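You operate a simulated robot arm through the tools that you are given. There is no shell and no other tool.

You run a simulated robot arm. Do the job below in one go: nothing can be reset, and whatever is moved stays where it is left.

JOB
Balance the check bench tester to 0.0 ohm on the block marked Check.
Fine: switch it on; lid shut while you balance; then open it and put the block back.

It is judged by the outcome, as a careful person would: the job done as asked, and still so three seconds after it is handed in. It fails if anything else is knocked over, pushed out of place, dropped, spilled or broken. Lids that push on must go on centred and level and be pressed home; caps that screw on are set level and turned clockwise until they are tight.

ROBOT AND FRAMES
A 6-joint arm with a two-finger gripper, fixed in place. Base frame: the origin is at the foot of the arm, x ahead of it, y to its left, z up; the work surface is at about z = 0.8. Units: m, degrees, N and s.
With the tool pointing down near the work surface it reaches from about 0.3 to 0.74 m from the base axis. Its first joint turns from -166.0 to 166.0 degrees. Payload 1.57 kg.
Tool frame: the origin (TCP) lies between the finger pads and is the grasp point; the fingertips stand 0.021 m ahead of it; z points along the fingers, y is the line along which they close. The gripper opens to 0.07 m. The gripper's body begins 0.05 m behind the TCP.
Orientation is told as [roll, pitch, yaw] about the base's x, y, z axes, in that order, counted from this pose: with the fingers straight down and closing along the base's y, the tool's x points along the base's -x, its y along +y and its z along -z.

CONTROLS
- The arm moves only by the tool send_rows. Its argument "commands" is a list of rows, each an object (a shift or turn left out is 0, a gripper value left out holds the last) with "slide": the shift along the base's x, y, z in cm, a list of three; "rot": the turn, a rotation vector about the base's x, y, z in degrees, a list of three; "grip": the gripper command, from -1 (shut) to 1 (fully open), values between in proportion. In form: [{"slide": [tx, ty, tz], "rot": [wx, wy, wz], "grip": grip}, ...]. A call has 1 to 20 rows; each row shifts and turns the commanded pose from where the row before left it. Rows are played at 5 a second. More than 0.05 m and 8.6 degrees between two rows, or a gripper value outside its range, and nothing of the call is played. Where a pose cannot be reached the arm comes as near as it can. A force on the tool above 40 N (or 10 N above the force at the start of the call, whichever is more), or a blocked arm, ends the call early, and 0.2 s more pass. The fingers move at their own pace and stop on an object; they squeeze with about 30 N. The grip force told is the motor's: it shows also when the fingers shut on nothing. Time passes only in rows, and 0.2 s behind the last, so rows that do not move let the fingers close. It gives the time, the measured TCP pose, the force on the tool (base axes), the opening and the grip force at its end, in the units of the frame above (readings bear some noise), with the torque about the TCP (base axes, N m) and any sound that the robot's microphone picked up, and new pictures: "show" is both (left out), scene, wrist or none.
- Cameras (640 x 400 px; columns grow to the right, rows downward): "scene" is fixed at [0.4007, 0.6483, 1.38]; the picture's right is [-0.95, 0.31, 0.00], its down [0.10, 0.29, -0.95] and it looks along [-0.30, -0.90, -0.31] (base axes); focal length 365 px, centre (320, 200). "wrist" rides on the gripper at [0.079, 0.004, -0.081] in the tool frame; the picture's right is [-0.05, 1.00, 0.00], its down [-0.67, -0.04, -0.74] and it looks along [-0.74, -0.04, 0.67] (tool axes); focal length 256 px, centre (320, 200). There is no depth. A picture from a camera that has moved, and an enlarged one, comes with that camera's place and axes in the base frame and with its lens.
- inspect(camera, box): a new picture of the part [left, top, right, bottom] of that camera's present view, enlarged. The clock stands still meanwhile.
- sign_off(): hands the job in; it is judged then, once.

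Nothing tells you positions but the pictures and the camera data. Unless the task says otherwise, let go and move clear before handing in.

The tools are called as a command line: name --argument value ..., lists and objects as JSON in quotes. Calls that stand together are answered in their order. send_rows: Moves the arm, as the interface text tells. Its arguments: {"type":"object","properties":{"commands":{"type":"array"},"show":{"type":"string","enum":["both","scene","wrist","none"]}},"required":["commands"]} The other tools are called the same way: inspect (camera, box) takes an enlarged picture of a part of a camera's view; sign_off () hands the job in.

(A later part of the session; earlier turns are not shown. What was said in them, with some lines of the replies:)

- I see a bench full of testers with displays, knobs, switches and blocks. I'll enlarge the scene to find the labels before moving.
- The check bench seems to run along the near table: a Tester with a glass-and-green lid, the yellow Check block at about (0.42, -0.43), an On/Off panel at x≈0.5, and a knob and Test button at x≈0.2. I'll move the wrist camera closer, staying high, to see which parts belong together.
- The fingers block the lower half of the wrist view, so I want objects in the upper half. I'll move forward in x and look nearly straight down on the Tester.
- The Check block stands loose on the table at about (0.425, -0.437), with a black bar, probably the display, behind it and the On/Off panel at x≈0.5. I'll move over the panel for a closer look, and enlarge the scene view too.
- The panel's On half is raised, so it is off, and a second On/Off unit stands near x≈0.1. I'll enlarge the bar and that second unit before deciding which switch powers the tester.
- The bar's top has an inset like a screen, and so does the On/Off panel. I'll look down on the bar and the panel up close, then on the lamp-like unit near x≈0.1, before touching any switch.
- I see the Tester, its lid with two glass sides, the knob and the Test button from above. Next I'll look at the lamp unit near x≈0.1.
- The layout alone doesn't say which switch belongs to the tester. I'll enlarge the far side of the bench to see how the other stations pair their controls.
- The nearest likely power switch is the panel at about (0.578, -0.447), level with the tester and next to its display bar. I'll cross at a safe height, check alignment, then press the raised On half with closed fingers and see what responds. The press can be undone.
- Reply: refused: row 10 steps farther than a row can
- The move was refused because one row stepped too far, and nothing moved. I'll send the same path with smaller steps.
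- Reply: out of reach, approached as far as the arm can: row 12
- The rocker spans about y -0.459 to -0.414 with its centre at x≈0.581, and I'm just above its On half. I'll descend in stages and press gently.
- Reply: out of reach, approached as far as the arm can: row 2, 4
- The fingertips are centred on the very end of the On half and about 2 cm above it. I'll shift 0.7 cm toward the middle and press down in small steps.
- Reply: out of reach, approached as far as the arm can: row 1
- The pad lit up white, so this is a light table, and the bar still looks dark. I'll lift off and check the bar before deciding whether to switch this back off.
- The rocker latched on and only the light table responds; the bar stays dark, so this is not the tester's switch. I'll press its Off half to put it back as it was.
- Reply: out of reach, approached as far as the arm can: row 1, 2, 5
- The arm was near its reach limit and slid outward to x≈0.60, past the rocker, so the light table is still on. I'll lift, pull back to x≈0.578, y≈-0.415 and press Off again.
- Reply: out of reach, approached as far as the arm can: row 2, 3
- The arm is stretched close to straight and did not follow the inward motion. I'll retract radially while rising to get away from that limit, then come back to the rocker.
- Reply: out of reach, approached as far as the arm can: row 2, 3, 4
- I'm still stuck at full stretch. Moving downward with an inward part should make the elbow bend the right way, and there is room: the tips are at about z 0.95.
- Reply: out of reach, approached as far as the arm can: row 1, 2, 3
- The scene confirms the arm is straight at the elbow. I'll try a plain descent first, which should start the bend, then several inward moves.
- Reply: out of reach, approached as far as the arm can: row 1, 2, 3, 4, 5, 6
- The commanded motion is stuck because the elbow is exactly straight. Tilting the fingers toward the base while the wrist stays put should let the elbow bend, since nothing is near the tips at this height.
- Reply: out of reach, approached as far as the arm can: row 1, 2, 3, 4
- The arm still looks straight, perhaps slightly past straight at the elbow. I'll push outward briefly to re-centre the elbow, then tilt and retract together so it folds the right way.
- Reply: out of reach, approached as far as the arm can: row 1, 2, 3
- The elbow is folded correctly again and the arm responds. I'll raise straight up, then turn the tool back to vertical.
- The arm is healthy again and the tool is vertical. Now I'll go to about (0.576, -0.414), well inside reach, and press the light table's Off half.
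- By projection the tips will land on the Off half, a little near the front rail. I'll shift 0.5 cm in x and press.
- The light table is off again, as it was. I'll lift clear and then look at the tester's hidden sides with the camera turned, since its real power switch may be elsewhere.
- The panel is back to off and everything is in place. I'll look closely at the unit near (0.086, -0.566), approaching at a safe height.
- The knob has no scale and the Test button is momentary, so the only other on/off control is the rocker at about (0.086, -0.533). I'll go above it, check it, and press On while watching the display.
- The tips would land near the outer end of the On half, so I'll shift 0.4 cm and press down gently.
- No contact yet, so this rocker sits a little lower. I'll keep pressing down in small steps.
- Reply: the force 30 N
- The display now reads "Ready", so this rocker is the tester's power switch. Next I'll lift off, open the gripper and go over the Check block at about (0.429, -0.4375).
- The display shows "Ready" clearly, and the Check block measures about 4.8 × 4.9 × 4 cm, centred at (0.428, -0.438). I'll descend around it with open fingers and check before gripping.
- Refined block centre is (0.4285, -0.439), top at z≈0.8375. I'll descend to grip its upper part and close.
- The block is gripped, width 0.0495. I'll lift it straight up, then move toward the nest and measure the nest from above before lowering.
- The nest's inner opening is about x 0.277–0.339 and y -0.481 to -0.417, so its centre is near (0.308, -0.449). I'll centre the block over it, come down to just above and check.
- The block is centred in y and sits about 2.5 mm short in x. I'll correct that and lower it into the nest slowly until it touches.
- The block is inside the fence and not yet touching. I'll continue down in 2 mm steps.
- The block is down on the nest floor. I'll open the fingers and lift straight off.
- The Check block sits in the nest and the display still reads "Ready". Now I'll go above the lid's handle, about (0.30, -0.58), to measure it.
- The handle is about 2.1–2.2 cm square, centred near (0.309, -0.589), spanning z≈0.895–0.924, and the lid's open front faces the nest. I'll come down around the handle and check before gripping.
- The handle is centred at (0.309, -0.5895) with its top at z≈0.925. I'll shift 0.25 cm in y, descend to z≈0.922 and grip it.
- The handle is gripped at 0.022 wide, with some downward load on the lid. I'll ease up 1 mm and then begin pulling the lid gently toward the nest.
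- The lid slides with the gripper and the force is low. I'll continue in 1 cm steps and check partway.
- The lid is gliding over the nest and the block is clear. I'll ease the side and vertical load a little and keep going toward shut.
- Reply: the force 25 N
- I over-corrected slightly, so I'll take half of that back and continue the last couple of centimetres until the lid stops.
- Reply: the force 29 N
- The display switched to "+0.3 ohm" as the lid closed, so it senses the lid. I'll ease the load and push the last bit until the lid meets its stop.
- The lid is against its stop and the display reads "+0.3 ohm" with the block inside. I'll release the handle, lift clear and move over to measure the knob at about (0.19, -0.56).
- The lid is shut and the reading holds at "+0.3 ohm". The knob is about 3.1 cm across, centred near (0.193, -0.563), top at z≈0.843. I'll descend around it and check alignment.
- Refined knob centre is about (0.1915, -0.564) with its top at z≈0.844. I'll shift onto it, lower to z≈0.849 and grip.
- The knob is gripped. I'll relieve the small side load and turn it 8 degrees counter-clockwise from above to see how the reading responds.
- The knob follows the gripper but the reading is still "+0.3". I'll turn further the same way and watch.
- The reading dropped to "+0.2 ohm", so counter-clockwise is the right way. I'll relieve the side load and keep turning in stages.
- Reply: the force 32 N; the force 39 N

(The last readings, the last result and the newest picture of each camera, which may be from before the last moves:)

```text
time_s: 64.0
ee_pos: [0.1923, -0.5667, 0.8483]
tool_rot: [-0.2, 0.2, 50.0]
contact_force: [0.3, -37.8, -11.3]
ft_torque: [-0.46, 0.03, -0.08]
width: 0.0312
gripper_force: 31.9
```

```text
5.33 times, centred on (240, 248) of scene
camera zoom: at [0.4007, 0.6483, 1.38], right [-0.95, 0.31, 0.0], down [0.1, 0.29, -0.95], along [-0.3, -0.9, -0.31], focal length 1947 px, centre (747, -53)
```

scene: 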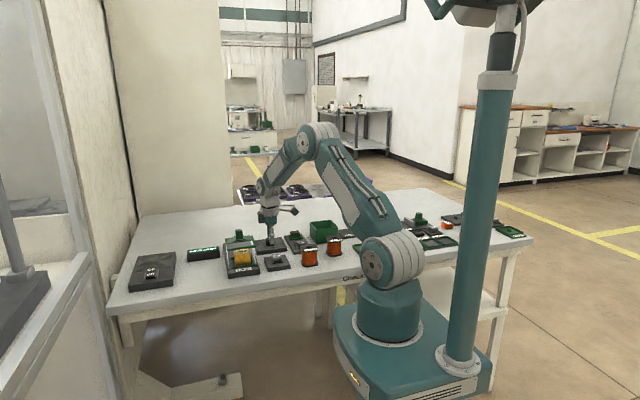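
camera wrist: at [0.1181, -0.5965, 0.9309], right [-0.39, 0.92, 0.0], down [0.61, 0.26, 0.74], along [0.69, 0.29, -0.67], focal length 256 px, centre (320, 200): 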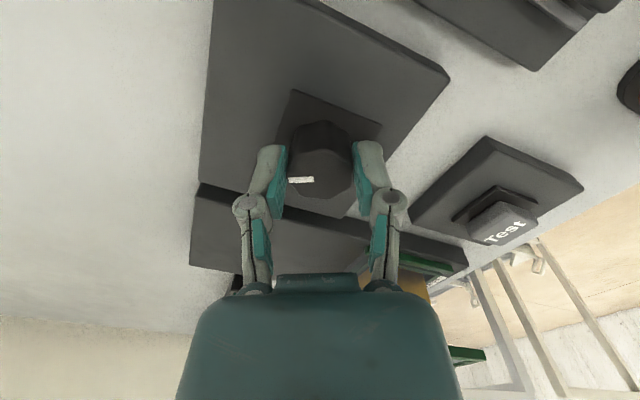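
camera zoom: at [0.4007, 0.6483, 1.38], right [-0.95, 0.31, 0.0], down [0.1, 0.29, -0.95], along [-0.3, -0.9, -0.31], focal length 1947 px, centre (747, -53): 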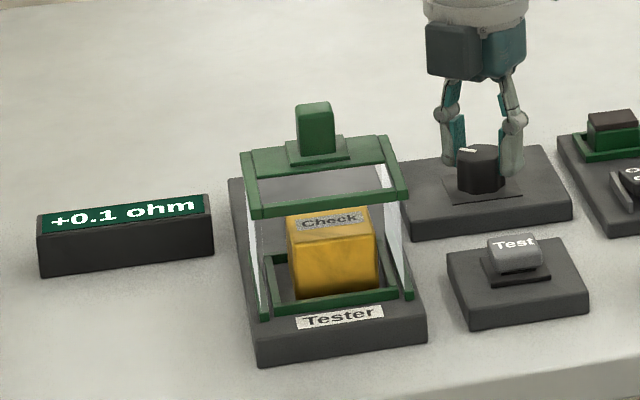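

The reading is now "+0.1 ohm", but side force has grown to about 38 N because the knob axis sits slightly off my turning centre. I'll shift the tool to relieve that before turning more.

send_rows --commands '[{"slide": [0, -0.1, -0.04]}, {"slide": [0, -0.1, -0.04]}, {"slide": [0, 0, 0]}]' --show "none"

inspect --camera "scene" --box '[180, 230, 240, 270]'

```text
time_s: 64.8
ee_pos: [0.1926, -0.5667, 0.8487]
tool_rot: [-0.1, 0.2, 50.1]
contact_force: [4.6, -20.6, 2.9]
ft_torque: [-1.04, 0.22, -0.04]
width: 0.0312
gripper_force: 32.0
```

```text
10.00 times, centred on (210, 250) of scene
camera zoom: at [0.4007, 0.6483, 1.38], right [-0.95, 0.31, 0.0], down [0.1, 0.29, -0.95], along [-0.3, -0.9, -0.31], focal length 3650 px, centre (1420, -300)
```

zoom: 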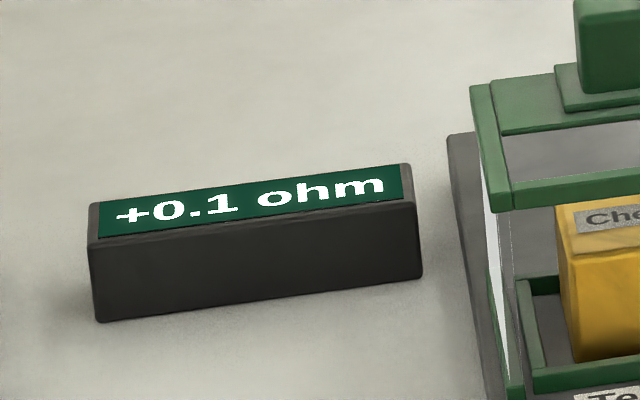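

Side force is halved and the reading is steady at "+0.1". I'll relieve the rest and continue turning with a matching shift.

send_rows --commands '[{"slide": [0, -0.15, 0]}, {"slide": [-0.03, -0.03, 0], "rot": [0, 0, 6]}, {"slide": [-0.03, -0.03, 0], "rot": [0, 0, 6]}, {"slide": [0, 0, 0]}]' --show "none"

inspect --camera "scene" --box '[180, 230, 240, 270]'

```text
time_s: 65.8
ee_pos: [0.1931, -0.5678, 0.8477]
tool_rot: [-0.1, 0.0, 62.1]
contact_force: [20.8, 2.4, 20.4]
ft_torque: [0.25, -0.74, -0.07]
width: 0.0311
gripper_force: 32.1
```

```text
10.00 times, centred on (210, 250) of scene
camera zoom: at [0.4007, 0.6483, 1.38], right [-0.95, 0.31, 0.0], down [0.1, 0.29, -0.95], along [-0.3, -0.9, -0.31], focal length 3650 px, centre (1420, -300)
```

zoom: 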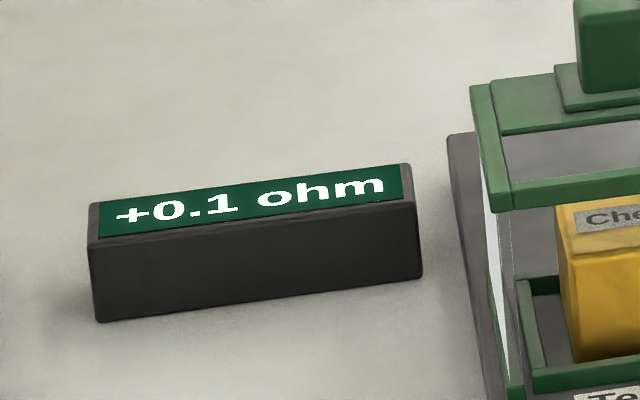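

Still "+0.1" at 62 degrees. I'll balance the forces and turn on to about 74 degrees.

send_rows --commands '[{"slide": [0.15, 0, 0.07]}, {"slide": [0, 0, 0], "rot": [0, 0, 6]}, {"slide": [0, -0.03, 0], "rot": [0, 0, 6]}, {"slide": [0, 0, 0]}]' --show "none"

inspect --camera "scene" --box '[180, 230, 240, 270]'

```text
time_s: 66.8
ee_pos: [0.1949, -0.569, 0.8486]
tool_rot: [0.0, 0.0, 74.1]
contact_force: [24.4, 4.3, 17.8]
ft_torque: [0.44, -0.7, -0.04]
width: 0.0314
gripper_force: 32.1
```

```text
10.00 times, centred on (210, 250) of scene
camera zoom: at [0.4007, 0.6483, 1.38], right [-0.95, 0.31, 0.0], down [0.1, 0.29, -0.95], along [-0.3, -0.9, -0.31], focal length 3650 px, centre (1420, -300)
```

zoom: 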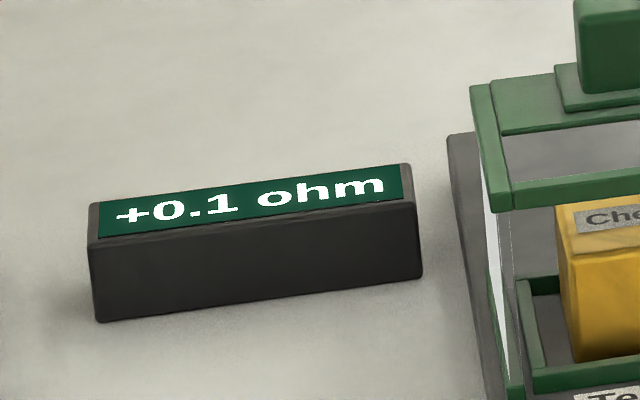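

Still "+0.1" at 74 degrees. I'll relieve x and z, turn to about 86 degrees, and check that the knob isn't slipping in the fingers.

send_rows --commands '[{"slide": [0.2, 0, 0.08]}, {"slide": [0.03, 0, 0], "rot": [0, 0, 6]}, {"slide": [0.03, 0, 0], "rot": [0, 0, 6]}, {"slide": [0, 0, 0]}]' --show "wrist"

inspect --camera "scene" --box '[180, 210, 300, 285]'

```text
time_s: 67.8
ee_pos: [0.1947, -0.5681, 0.8482]
tool_rot: [0.1, -0.2, 85.9]
contact_force: [10.6, 7.5, -2.5]
ft_torque: [-0.72, -0.04, 0.01]
width: 0.0312
gripper_force: 32.1
camera wrist: at [0.1848, -0.6467, 0.9305], right [-0.99, 0.12, 0.0], down [0.08, 0.66, 0.75], along [0.09, 0.74, -0.67], focal length 256 px, centre (320, 200)
```

wrist: 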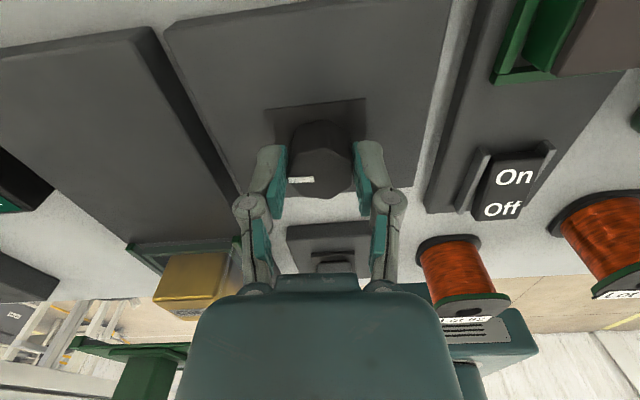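

```text
5.33 times, centred on (240, 248) of scene
camera zoom: at [0.4007, 0.6483, 1.38], right [-0.95, 0.31, 0.0], down [0.1, 0.29, -0.95], along [-0.3, -0.9, -0.31], focal length 1947 px, centre (747, -53)
```

zoom: 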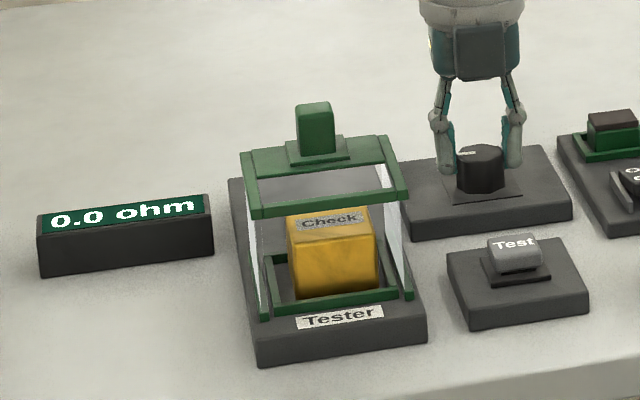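

The display reads "0.0 ohm" at about 86 degrees. Each 0.1 ohm takes roughly 33 degrees, so I'll turn about 10 degrees more to sit near the middle of the 0.0 band.

send_rows --commands '[{"slide": [0.06, 0.05, 0], "rot": [0, 0, 5]}, {"slide": [0.03, 0, 0], "rot": [0, 0, 5]}, {"slide": [0, 0, 0]}]' --show "none"

inspect --camera "scene" --box '[180, 210, 300, 285]'

```text
time_s: 68.6
ee_pos: [0.1956, -0.5682, 0.8487]
tool_rot: [0.1, -0.1, 96.1]
contact_force: [-0.3, 10.3, -12.8]
ft_torque: [-0.52, -0.01, 0.03]
width: 0.0311
gripper_force: 31.6
```

```text
5.33 times, centred on (240, 248) of scene
camera zoom: at [0.4007, 0.6483, 1.38], right [-0.95, 0.31, 0.0], down [0.1, 0.29, -0.95], along [-0.3, -0.9, -0.31], focal length 1947 px, centre (747, -53)
```

zoom: 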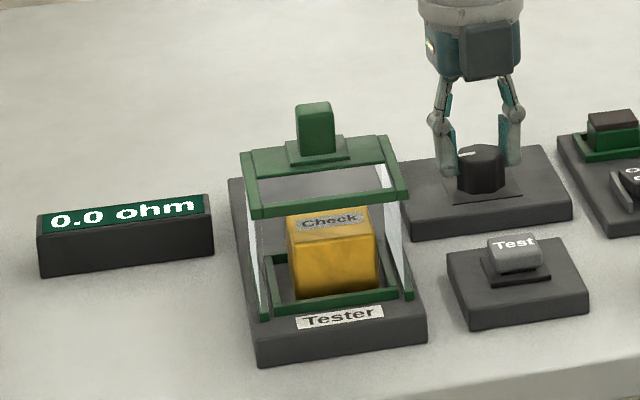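

The display holds "0.0 ohm" near the middle of its band. I'll even out the load, release the knob and lift straight up.

send_rows --commands '[{"slide": [0, 0.07, -0.07]}, {"slide": [0, 0, 0], "grip": 0.6}, {"slide": [0, 0, 0]}, {"slide": [0, 0, 2]}, {"slide": [0, 0, 4]}, {"slide": [0, 0, 4]}, {"slide": [0, 0, 4]}, {"slide": [0, 0, 0]}]' --show "both"

inspect --camera "scene" --box '[180, 210, 300, 285]'

```text
time_s: 70.4
ee_pos: [0.1957, -0.5681, 0.989]
tool_rot: [0.0, 0.0, 96.0]
contact_force: [-0.3, 0.2, 0.2]
ft_torque: [-0.01, 0.01, -0.01]
width: 0.0562
gripper_force: 0.1
camera wrist: at [0.2, -0.6467, 1.0721], right [-1.0, -0.05, 0.0], down [-0.03, 0.67, 0.75], along [-0.04, 0.74, -0.67], focal length 256 px, centre (320, 200)
```

scene: 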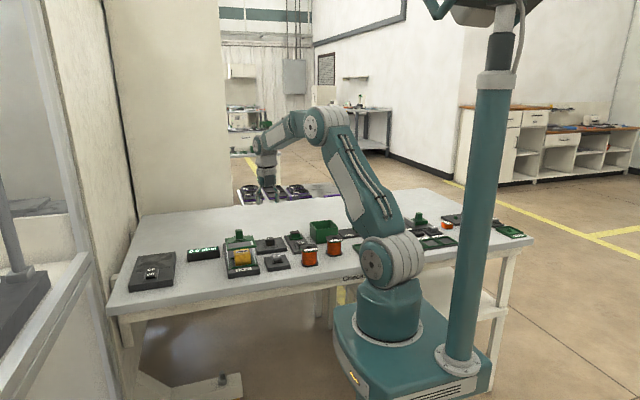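
wrist: 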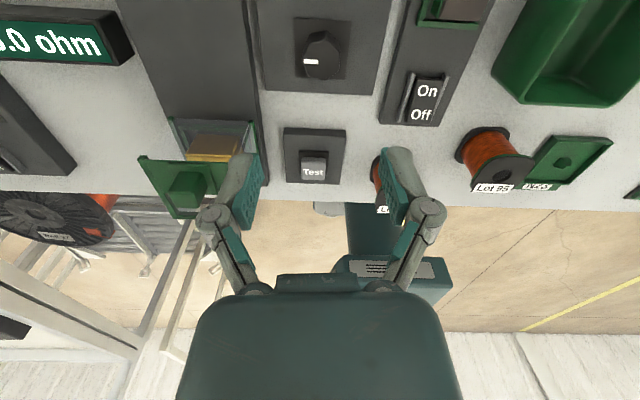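

```text
5.33 times, centred on (240, 248) of scene
camera zoom: at [0.4007, 0.6483, 1.38], right [-0.95, 0.31, 0.0], down [0.1, 0.29, -0.95], along [-0.3, -0.9, -0.31], focal length 1947 px, centre (747, -53)
```

zoom: 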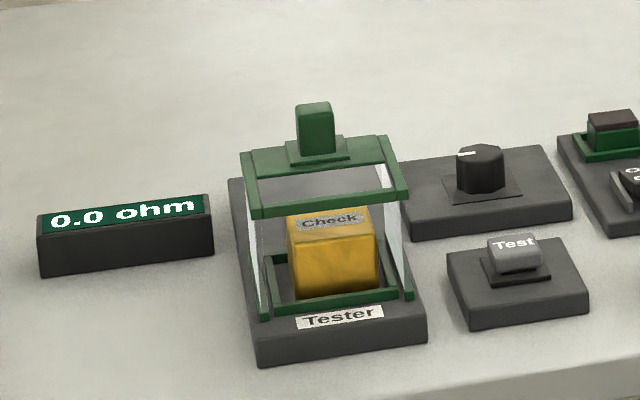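

The reading stays at "0.0 ohm" with the knob released. Next I'll turn the tool back while moving over to the lid handle, then open the lid.

send_rows --commands '[{"slide": [0.94, 0.77, 0], "rot": [0, 0, -8]}, {"slide": [0.94, 0.77, 0], "rot": [0, 0, -8]}, {"slide": [0.94, 0.77, 0], "rot": [0, 0, -8]}, {"slide": [0.94, 0.77, 0], "rot": [0, 0, -8]}, {"slide": [0.94, 0.77, 0], "rot": [0, 0, -8]}, {"slide": [0.94, 0.77, 0], "rot": [0, 0, -8]}, {"slide": [0.94, 0.77, 0], "rot": [0, 0, -8]}, {"slide": [0.94, 0.77, 0], "rot": [0, 0, -8]}, {"slide": [0.94, 0.77, 0], "rot": [0, 0, -8]}, {"slide": [0.94, 0.77, 0], "rot": [0, 0, -8]}, {"slide": [0.94, 0.77, 0], "rot": [0, 0, -8]}, {"slide": [0.94, 0.77, 0], "rot": [0, 0, -8]}, {"slide": [0, 0, 0]}]' --show "both"

inspect --camera "wrist" --box '[220, 40, 420, 165]'

```text
time_s: 73.2
ee_pos: [0.3091, -0.4756, 0.9868]
tool_rot: [0.1, 0.1, -0.1]
contact_force: [0.2, 0.0, -0.5]
ft_torque: [-0.02, -0.01, 0.01]
width: 0.0562
gripper_force: 0.1
camera wrist: at [0.2298, -0.47, 1.0697], right [0.06, 1.0, 0.0], down [0.67, -0.04, 0.74], along [0.74, -0.04, -0.67], focal length 256 px, centre (320, 200)
```

scene: 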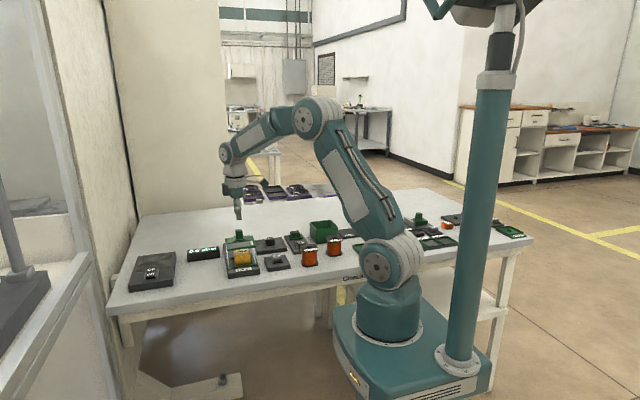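
wrist: 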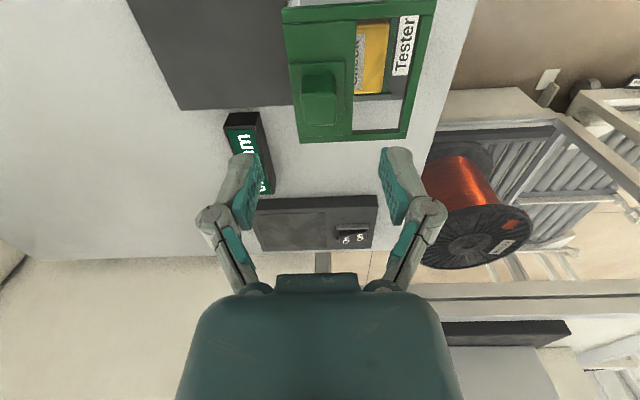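

```text
3.20 times, centred on (320, 102) of wrist
camera zoom: at [0.2298, -0.47, 1.0697], right [0.06, 1.0, 0.0], down [0.67, -0.04, 0.74], along [0.74, -0.04, -0.67], focal length 819 px, centre (320, 512)
```

zoom: 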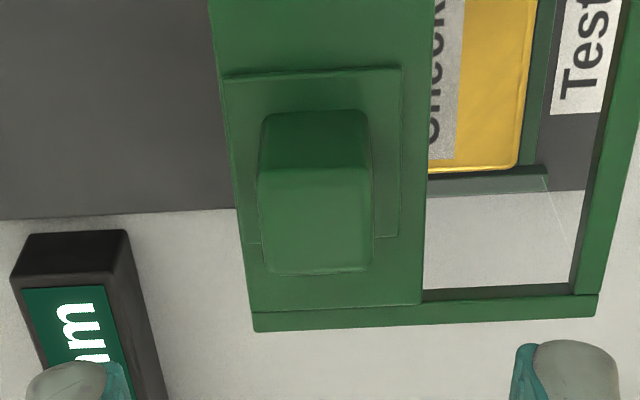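

The handle is right below at about (0.308, -0.475). I'll descend and grip it.

send_rows --commands '[{"slide": [-0.1, 0.05, -3], "grip": 0.6}, {"slide": [0, 0, -2]}, {"slide": [0, 0, -1.3]}, {"slide": [0, 0, 0]}, {"slide": [0, 0, 0], "grip": -1}, {"slide": [0, 0, 0]}, {"slide": [0, 0, 0]}]' --show "scene"

inspect --camera "scene" --box '[180, 210, 300, 285]'

```text
time_s: 74.8
ee_pos: [0.3055, -0.4751, 0.9276]
tool_rot: [-0.2, 0.0, 0.1]
contact_force: [1.5, -4.9, 17.3]
ft_torque: [-0.13, 0.53, -0.03]
width: 0.0222
gripper_force: 32.4
```

scene: 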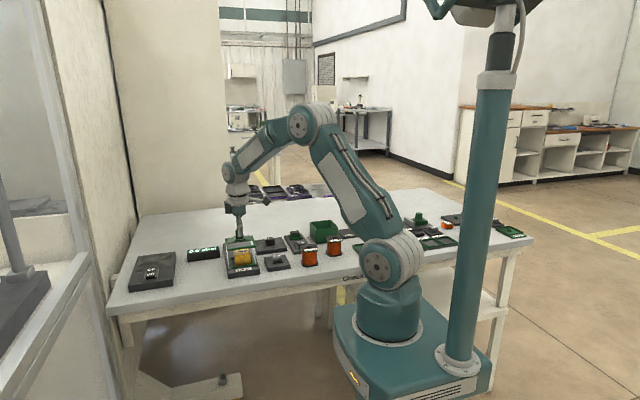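

```text
5.33 times, centred on (240, 248) of scene
camera zoom: at [0.4007, 0.6483, 1.38], right [-0.95, 0.31, 0.0], down [0.1, 0.29, -0.95], along [-0.3, -0.9, -0.31], focal length 1947 px, centre (747, -53)
```

zoom: 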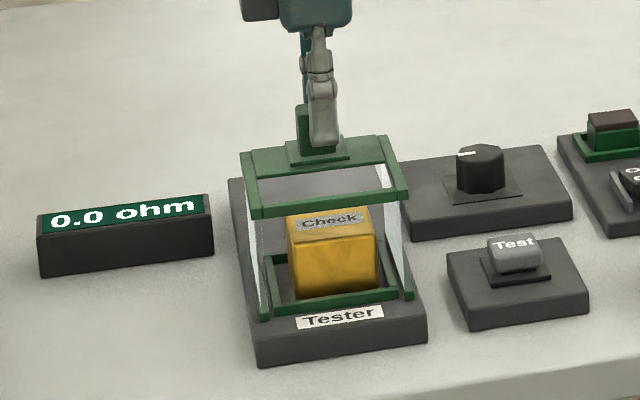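

The handle is gripped and the display still reads "0.0 ohm". I'll slide the lid open in 1 cm steps.

send_rows --commands '[{"slide": [0, -0.3, 0.08]}, {"slide": [0, -0.7, 0]}, {"slide": [0, -1, 0]}, {"slide": [0, -1, 0]}, {"slide": [0, -1, 0]}, {"slide": [0, 0, 0]}]' --show "scene"

inspect --camera "scene" --box '[180, 210, 300, 285]'

```text
time_s: 76.2
ee_pos: [0.3064, -0.5148, 0.9274]
tool_rot: [-0.2, 0.1, -0.1]
contact_force: [-6.9, -0.2, 20.0]
ft_torque: [0.01, 0.69, 0.01]
width: 0.022
gripper_force: 31.8
```

scene: 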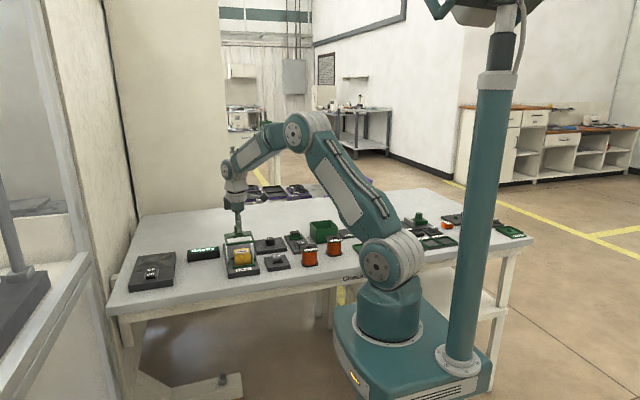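

```text
5.33 times, centred on (240, 248) of scene
camera zoom: at [0.4007, 0.6483, 1.38], right [-0.95, 0.31, 0.0], down [0.1, 0.29, -0.95], along [-0.3, -0.9, -0.31], focal length 1947 px, centre (747, -53)
```

zoom: 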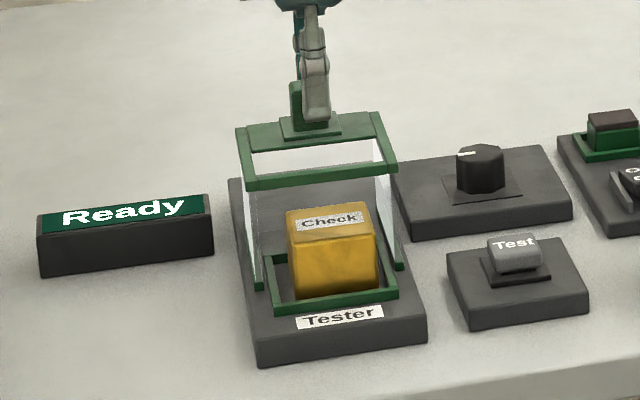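

The lid is sliding back and the display has returned to "Ready", as it should with the lid open. I'll continue to fully open.

send_rows --commands '[{"slide": [-0.05, -0.5, 0.1]}, {"slide": [0, -1, 0]}, {"slide": [0, -1, 0]}, {"slide": [0, -1, 0]}, {"slide": [0, -1, 0]}, {"slide": [0, -1, 0]}, {"slide": [0, 0, 0]}]' --show "none"

send_rows --commands '[{"slide": [0, -0.5, 0]}, {"slide": [0, -0.5, 0]}, {"slide": [0, -0.3, 0]}, {"slide": [0, -0.2, 0]}, {"slide": [0, -0.2, 0]}, {"slide": [0, 0, 0]}]' --show "both"

inspect --camera "scene" --box '[180, 200, 300, 285]'

```text
time_s: 77.8
ee_pos: [0.3065, -0.5707, 0.9275]
tool_rot: [0.0, 0.1, -0.1]
contact_force: [-10.8, -0.7, 7.5]
ft_torque: [0.12, 0.69, 0.13]
width: 0.022
gripper_force: 32.0
```

```text
time_s: 79.2
ee_pos: [0.3062, -0.5874, 0.9265]
tool_rot: [0.0, 0.1, -0.1]
contact_force: [-23.1, 1.8, 6.4]
ft_torque: [0.01, 0.77, 0.08]
width: 0.0218
gripper_force: 31.4
camera wrist: at [0.2268, -0.5825, 1.0098], right [0.05, 1.0, 0.0], down [0.67, -0.04, 0.74], along [0.74, -0.04, -0.67], focal length 256 px, centre (320, 200)
```

scene: 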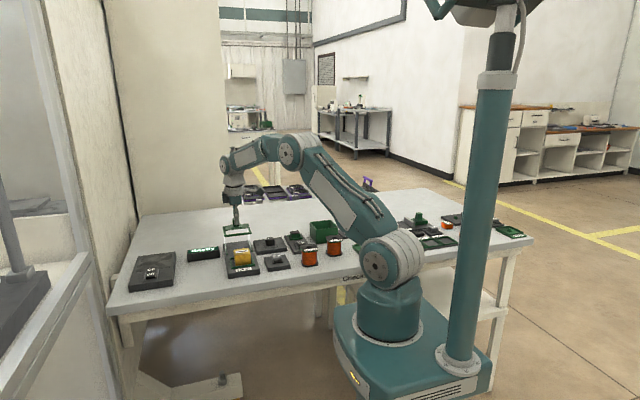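
wrist: 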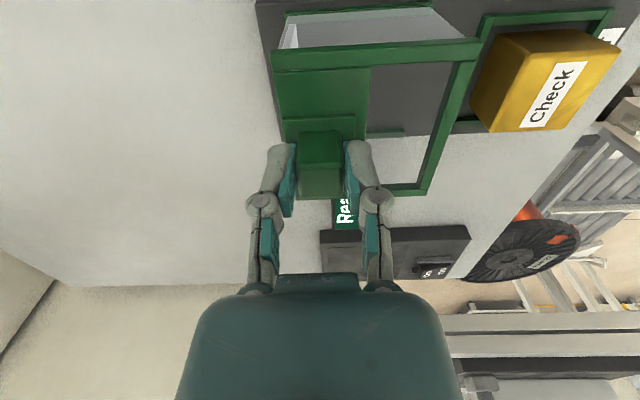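

```text
4.71 times, centred on (240, 242) of scene
camera zoom: at [0.4007, 0.6483, 1.38], right [-0.95, 0.31, 0.0], down [0.1, 0.29, -0.95], along [-0.3, -0.9, -0.31], focal length 1718 px, centre (696, 0)
```

zoom: 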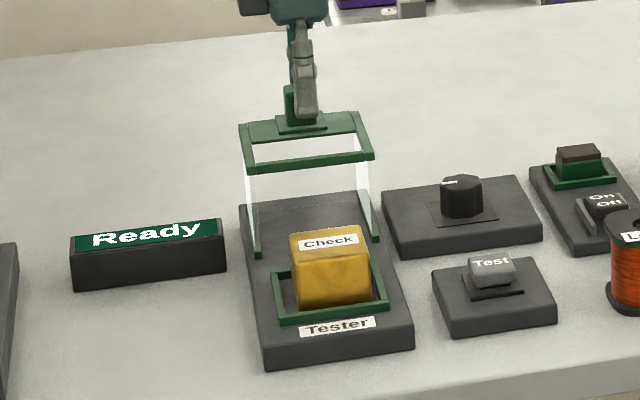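

The lid is nearly back at its original place. I'll relieve the x load and push the last few millimetres to the rear stop.

send_rows --commands '[{"slide": [-0.15, -0.2, -0.03]}, {"slide": [0, -0.2, 0]}, {"slide": [0, 0, 0]}]' --show "none"

```text
time_s: 80.0
ee_pos: [0.3062, -0.5912, 0.9268]
tool_rot: [0.0, 0.0, 0.0]
contact_force: [-10.4, 2.3, 5.2]
ft_torque: [0.0, 0.05, 0.09]
width: 0.022
gripper_force: 31.9
```

The lid is back at its original open position. I'll release the handle, lift, and go over the Check block in the nest.

send_rows --commands '[{"slide": [-0.05, 0.02, 0], "grip": 0.6}, {"slide": [0, 0, 0]}, {"slide": [0, 0, 3]}, {"slide": [0, 0, 4]}, {"slide": [0, 4, 0]}, {"slide": [0, 4, 0], "grip": 1}, {"slide": [0.4, 4, 0]}, {"slide": [0, 2.2, 0]}, {"slide": [0, 0, 0]}]' --show "both"

inspect --camera "wrist" --box '[200, 20, 440, 170]'

inspect --camera "scene" --box '[180, 200, 300, 285]'

```text
time_s: 82.0
ee_pos: [0.3122, -0.449, 0.9988]
tool_rot: [0.0, 0.2, 0.1]
contact_force: [0.6, 0.1, -0.1]
ft_torque: [0.02, -0.01, -0.03]
width: 0.0701
gripper_force: 0.1
camera wrist: at [0.2322, -0.4441, 1.0811], right [0.05, 1.0, 0.0], down [0.67, -0.04, 0.74], along [0.74, -0.04, -0.67], focal length 256 px, centre (320, 200)
```

scene: 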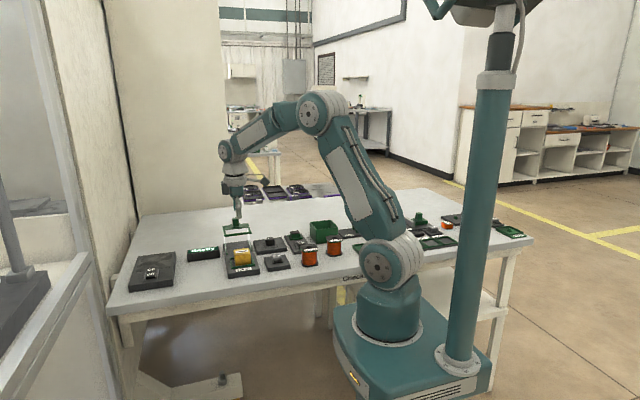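
wrist: 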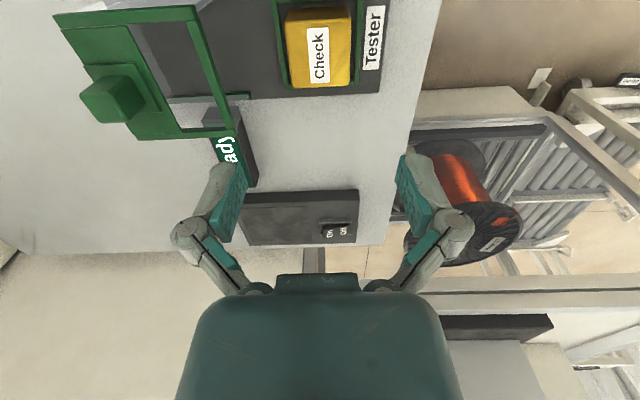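

```text
2.67 times, centred on (320, 95) of wrist
camera zoom: at [0.2322, -0.4441, 1.0811], right [0.05, 1.0, 0.0], down [0.67, -0.04, 0.74], along [0.74, -0.04, -0.67], focal length 683 px, centre (320, 480)
```

zoom: 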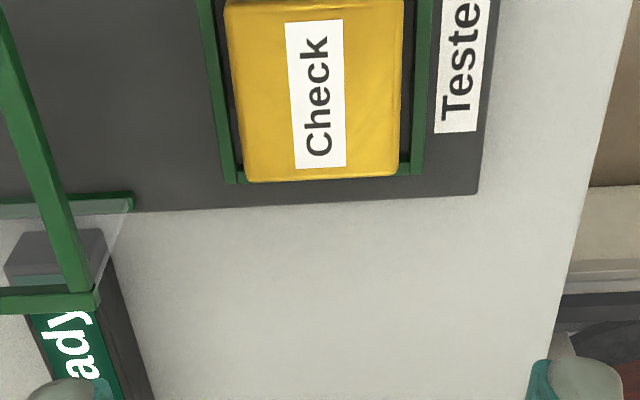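

```text
4.71 times, centred on (240, 242) of scene
camera zoom: at [0.4007, 0.6483, 1.38], right [-0.95, 0.31, 0.0], down [0.1, 0.29, -0.95], along [-0.3, -0.9, -0.31], focal length 1718 px, centre (696, 0)
```

zoom: 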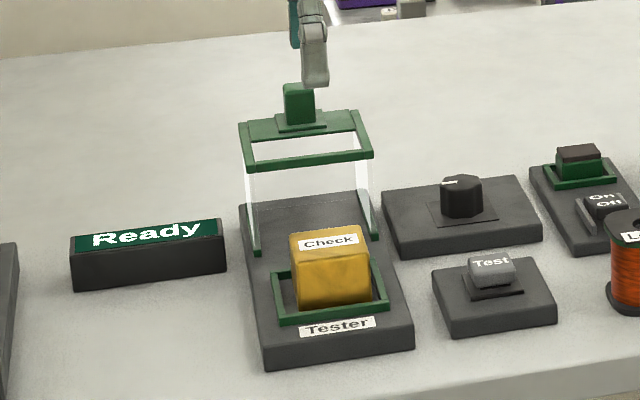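

The block sits square in the nest at about (0.308, -0.449). I'll descend around it and grip at the same height as before.

send_rows --commands '[{"slide": [-0.3, 0, -4], "grip": 1}, {"slide": [0, 0, -4]}, {"slide": [0, 0, -3]}, {"slide": [0, 0, -2]}, {"slide": [0, 0, -1]}, {"slide": [0, 0, 0]}, {"slide": [0, 0, 0], "grip": -1}, {"slide": [0, 0, 0]}, {"slide": [0, 0, 0]}]' --show "both"

inspect --camera "scene" --box '[180, 200, 300, 285]'

```text
time_s: 84.0
ee_pos: [0.308, -0.4504, 0.8591]
tool_rot: [-0.1, 0.0, 0.1]
contact_force: [1.5, -1.7, 12.9]
ft_torque: [0.0, 0.05, 0.03]
width: 0.0496
gripper_force: 30.2
camera wrist: at [0.2281, -0.4444, 0.9416], right [0.05, 1.0, 0.0], down [0.67, -0.03, 0.74], along [0.74, -0.04, -0.67], focal length 256 px, centre (320, 200)
```

scene: 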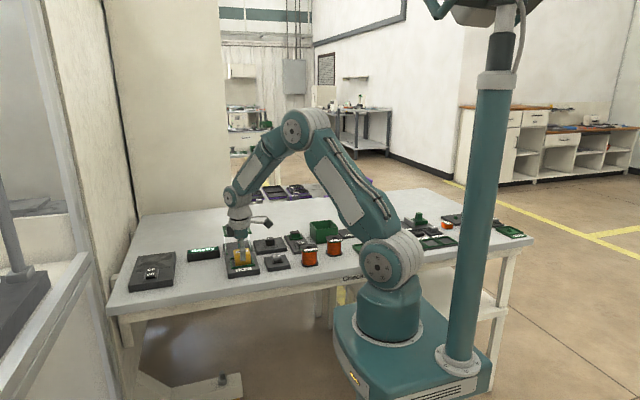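
wrist: 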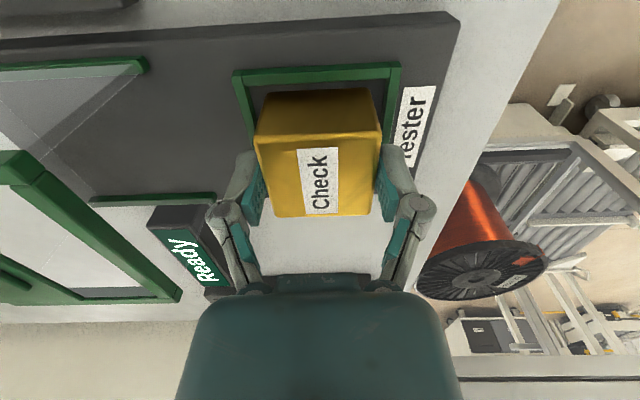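

```text
4.71 times, centred on (240, 242) of scene
camera zoom: at [0.4007, 0.6483, 1.38], right [-0.95, 0.31, 0.0], down [0.1, 0.29, -0.95], along [-0.3, -0.9, -0.31], focal length 1718 px, centre (696, 0)
```

zoom: 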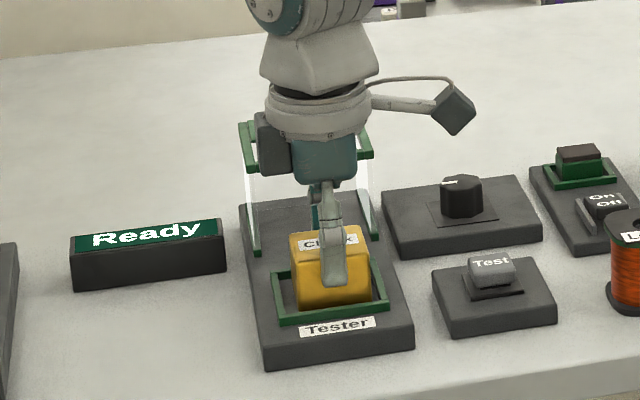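

Gripped again. I'll lift the block clear of the fence and lid, carry it back over its home spot at (0.4285, -0.439), and check before lowering.

send_rows --commands '[{"slide": [0, 0, 1]}, {"slide": [0, 0, 3]}, {"slide": [0, 0, 4]}, {"slide": [0, 0, 2]}, {"slide": [4, 0.4, 0]}, {"slide": [4, 0.4, 0]}, {"slide": [4, 0.3, 0]}, {"slide": [0, 0, -4]}, {"slide": [0, 0, -2]}, {"slide": [0, 0, 0]}]' --show "both"

inspect --camera "scene" --box '[180, 240, 230, 285]'

inspect --camera "wrist" --box '[180, 40, 460, 215]'

```text
time_s: 86.2
ee_pos: [0.4273, -0.4414, 0.8953]
tool_rot: [0.0, 0.2, 0.0]
contact_force: [0.0, 0.4, -3.6]
ft_torque: [-0.02, 0.02, -0.01]
width: 0.0496
gripper_force: 30.2
camera wrist: at [0.3482, -0.436, 0.9783], right [0.05, 1.0, 0.0], down [0.67, -0.04, 0.74], along [0.74, -0.04, -0.67], focal length 256 px, centre (320, 200)
```

scene: 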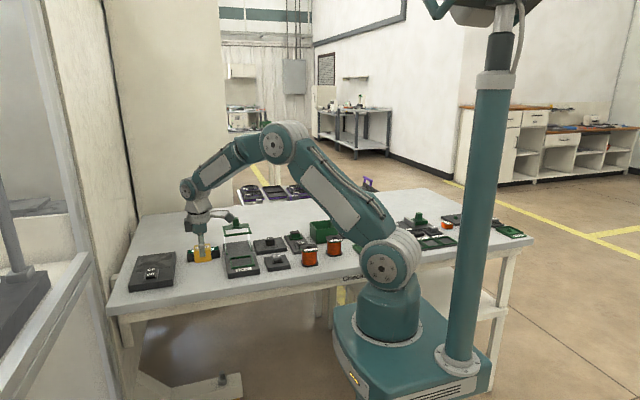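
wrist: 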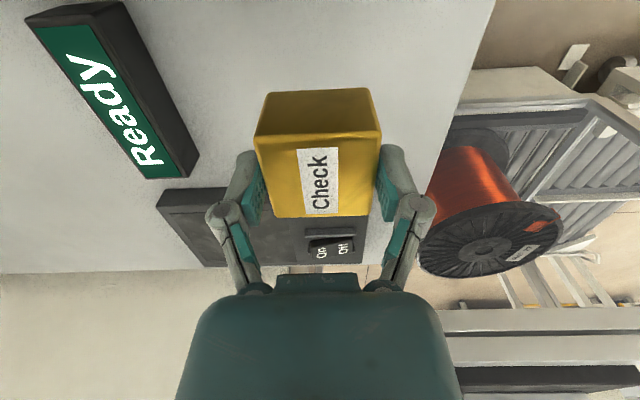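

```text
8.89 times, centred on (205, 262) of scene
camera zoom: at [0.4007, 0.6483, 1.38], right [-0.95, 0.31, 0.0], down [0.1, 0.29, -0.95], along [-0.3, -0.9, -0.31], focal length 3244 px, centre (1342, -356)
```

zoom: 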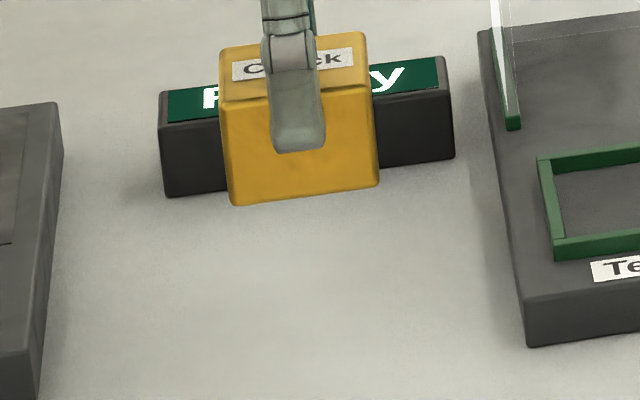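

```text
2.29 times, centred on (320, 128) of wrist
camera zoom: at [0.3482, -0.436, 0.9783], right [0.05, 1.0, 0.0], down [0.67, -0.04, 0.74], along [0.74, -0.04, -0.67], focal length 585 px, centre (320, 366)
```

zoom: 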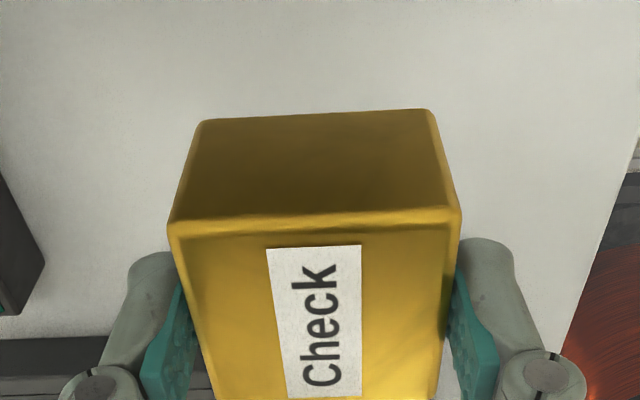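

The block is over its home spot. I'll lower it to just above the table and compare with the original scene view before letting go.

send_rows --commands '[{"slide": [0.1, 0.1, -2]}, {"slide": [0, 0, -2]}, {"slide": [0, 0, -1.2]}, {"slide": [0, 0, 0]}]' --show "none"

inspect --camera "scene" --box '[180, 240, 230, 285]'

```text
time_s: 87.2
ee_pos: [0.4291, -0.4409, 0.8436]
tool_rot: [0.0, 0.1, 0.0]
contact_force: [0.2, 0.0, -3.7]
ft_torque: [0.01, 0.01, -0.02]
width: 0.0495
gripper_force: 29.8
```

```text
8.89 times, centred on (205, 262) of scene
camera zoom: at [0.4007, 0.6483, 1.38], right [-0.95, 0.31, 0.0], down [0.1, 0.29, -0.95], along [-0.3, -0.9, -0.31], focal length 3244 px, centre (1342, -356)
```

zoom: 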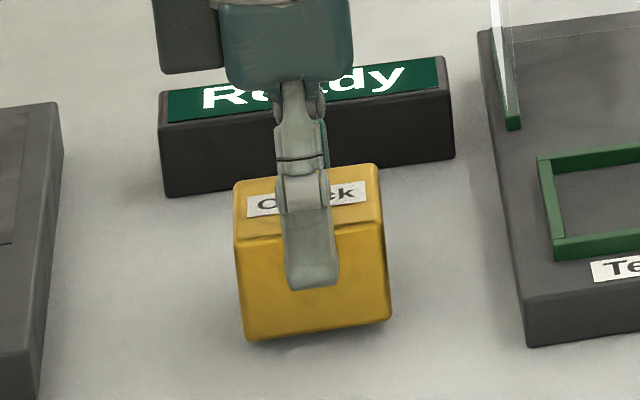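

The position matches the original view to within a fraction of a millimetre sideways, about 5 mm high. I'll lower until it touches.

send_rows --commands '[{"slide": [0, 0, -0.25]}, {"slide": [0, 0, -0.2]}, {"slide": [0, 0, 0]}]' --show "none"

```text
time_s: 88.0
ee_pos: [0.4282, -0.4397, 0.8409]
tool_rot: [0.0, 0.1, 0.1]
contact_force: [-0.3, -0.6, -2.9]
ft_torque: [0.03, 0.01, 0.02]
width: 0.0497
gripper_force: 29.9
```

send_rows --commands '[{"slide": [0, 0, -0.12]}, {"slide": [0, 0, -0.12]}, {"slide": [0, 0, 0]}]' --show "none"

inspect --camera "scene" --box '[180, 240, 230, 285]'

```text
time_s: 88.8
ee_pos: [0.4286, -0.439, 0.8377]
tool_rot: [-0.1, 0.1, 0.0]
contact_force: [-0.6, -1.6, 12.1]
ft_torque: [0.07, 0.27, 0.01]
width: 0.0497
gripper_force: 30.0
```

```text
8.89 times, centred on (205, 262) of scene
camera zoom: at [0.4007, 0.6483, 1.38], right [-0.95, 0.31, 0.0], down [0.1, 0.29, -0.95], along [-0.3, -0.9, -0.31], focal length 3244 px, centre (1342, -356)
```

zoom: 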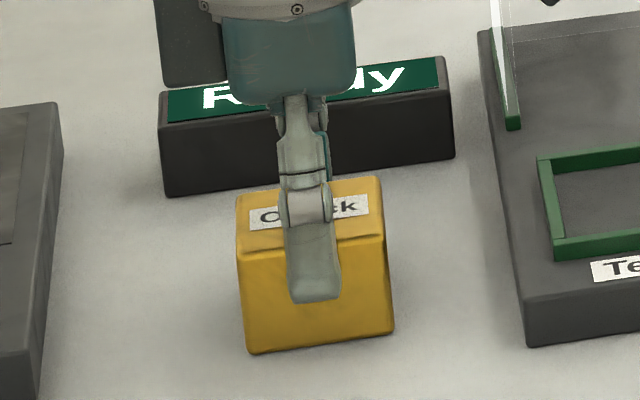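

The block is down on the table exactly where it started. I'll open, lift straight off and back away, then check everything.

send_rows --commands '[{"slide": [0, 0, 0.08]}, {"slide": [0, 0, 0], "grip": 1}, {"slide": [0, 0, 0]}, {"slide": [0, 0, 2]}, {"slide": [0, 0, 4]}, {"slide": [0, 0, 4]}, {"slide": [0, 0, 4]}, {"slide": [-4, 0, 2]}, {"slide": [-4, -1, 2]}, {"slide": [-4, -1, 0]}, {"slide": [-4, -1, 0]}, {"slide": [-4, -1, 0]}, {"slide": [0, 0, 0]}]' --show "both"

inspect --camera "scene" --box '[120, 205, 320, 300]'

inspect --camera "scene" --box '[180, 240, 230, 285]'

inspect --camera "wrist" --box '[100, 0, 440, 212]'

```text
time_s: 91.6
ee_pos: [0.2257, -0.4775, 1.0182]
tool_rot: [0.0, 0.1, 0.0]
contact_force: [-0.1, 0.1, -0.8]
ft_torque: [-0.02, -0.02, -0.02]
width: 0.0698
gripper_force: 0.1
camera wrist: at [0.1461, -0.472, 1.101], right [0.05, 1.0, 0.0], down [0.67, -0.04, 0.74], along [0.74, -0.04, -0.67], focal length 256 px, centre (320, 200)
```

scene: 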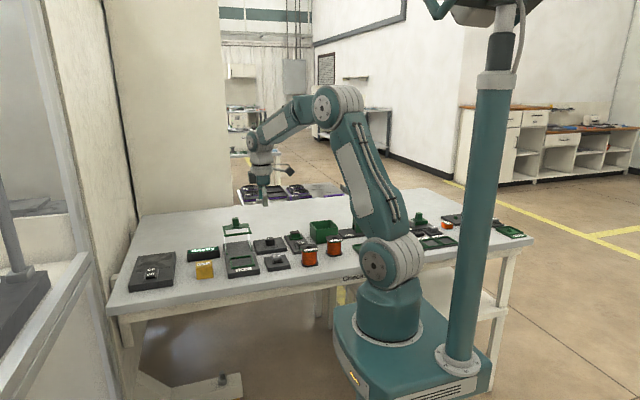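
wrist: 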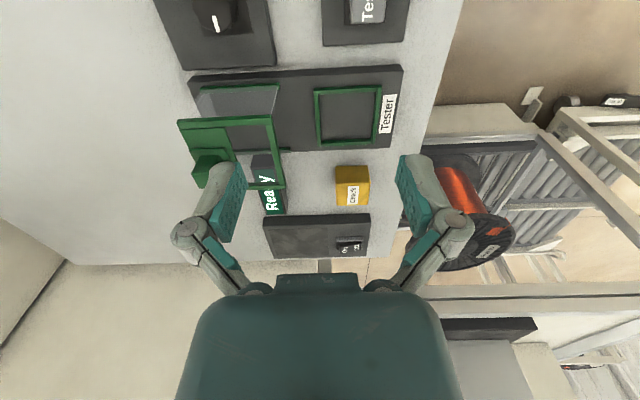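

```text
3.20 times, centred on (220, 252) of scene
camera zoom: at [0.4007, 0.6483, 1.38], right [-0.95, 0.31, 0.0], down [0.1, 0.29, -0.95], along [-0.3, -0.9, -0.31], focal length 1168 px, centre (640, 32)
```

zoom: 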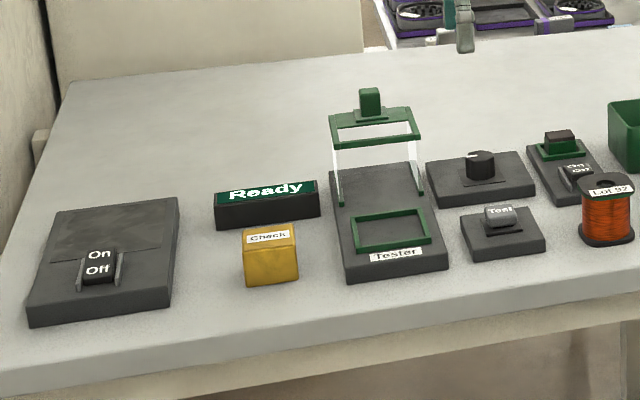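

```text
8.89 times, centred on (205, 262) of scene
camera zoom: at [0.4007, 0.6483, 1.38], right [-0.95, 0.31, 0.0], down [0.1, 0.29, -0.95], along [-0.3, -0.9, -0.31], focal length 3244 px, centre (1342, -356)
```

zoom: 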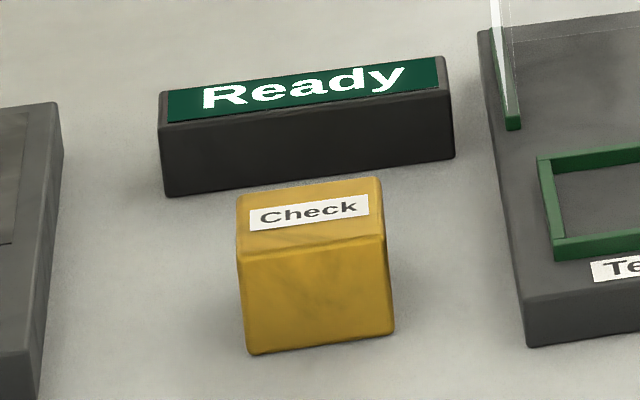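

```text
1.88 times, centred on (270, 106) of wrist
camera zoom: at [0.1461, -0.472, 1.101], right [0.05, 1.0, 0.0], down [0.67, -0.04, 0.74], along [0.74, -0.04, -0.67], focal length 482 px, centre (414, 377)
```

zoom: 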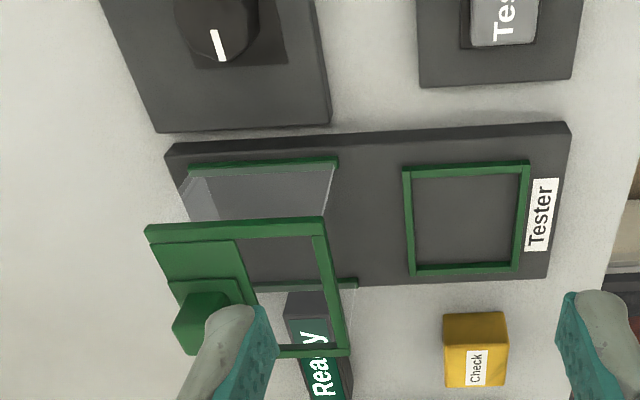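

Everything checks out: the display reads "Ready" with the tester on, and the knob is still where it read "0.0 ohm" with the lid shut on the Check block. The lid is open again, the block is back on its spot, the light table is off and the arm is clear. I'm handing the job in.

sign_off

```text
The job is handed in.
```

The tester is balanced: with the lid shut on the Check block, the display read 0.0 ohm and held there after I let go of the knob.

- **Switched on:** I used the On/Off switch to the right of the knob in the scene view, and the tester is still on. With the lid open it now shows "Ready".
- **Lid and block:** I slid the lid fully open again. The Check block is back on its original spot, matching the scene view from before I moved it.
- **Wrong switch first:** I first pressed the On/Off switch on the panel at the far left, which turned out to be a light table. I turned it back off.
- **Arm stuck briefly:** While I was switching the light table back off, the arm got stuck at full stretch. I freed it without touching anything else.

I did not press the Test button, since the display showed the reading without it.
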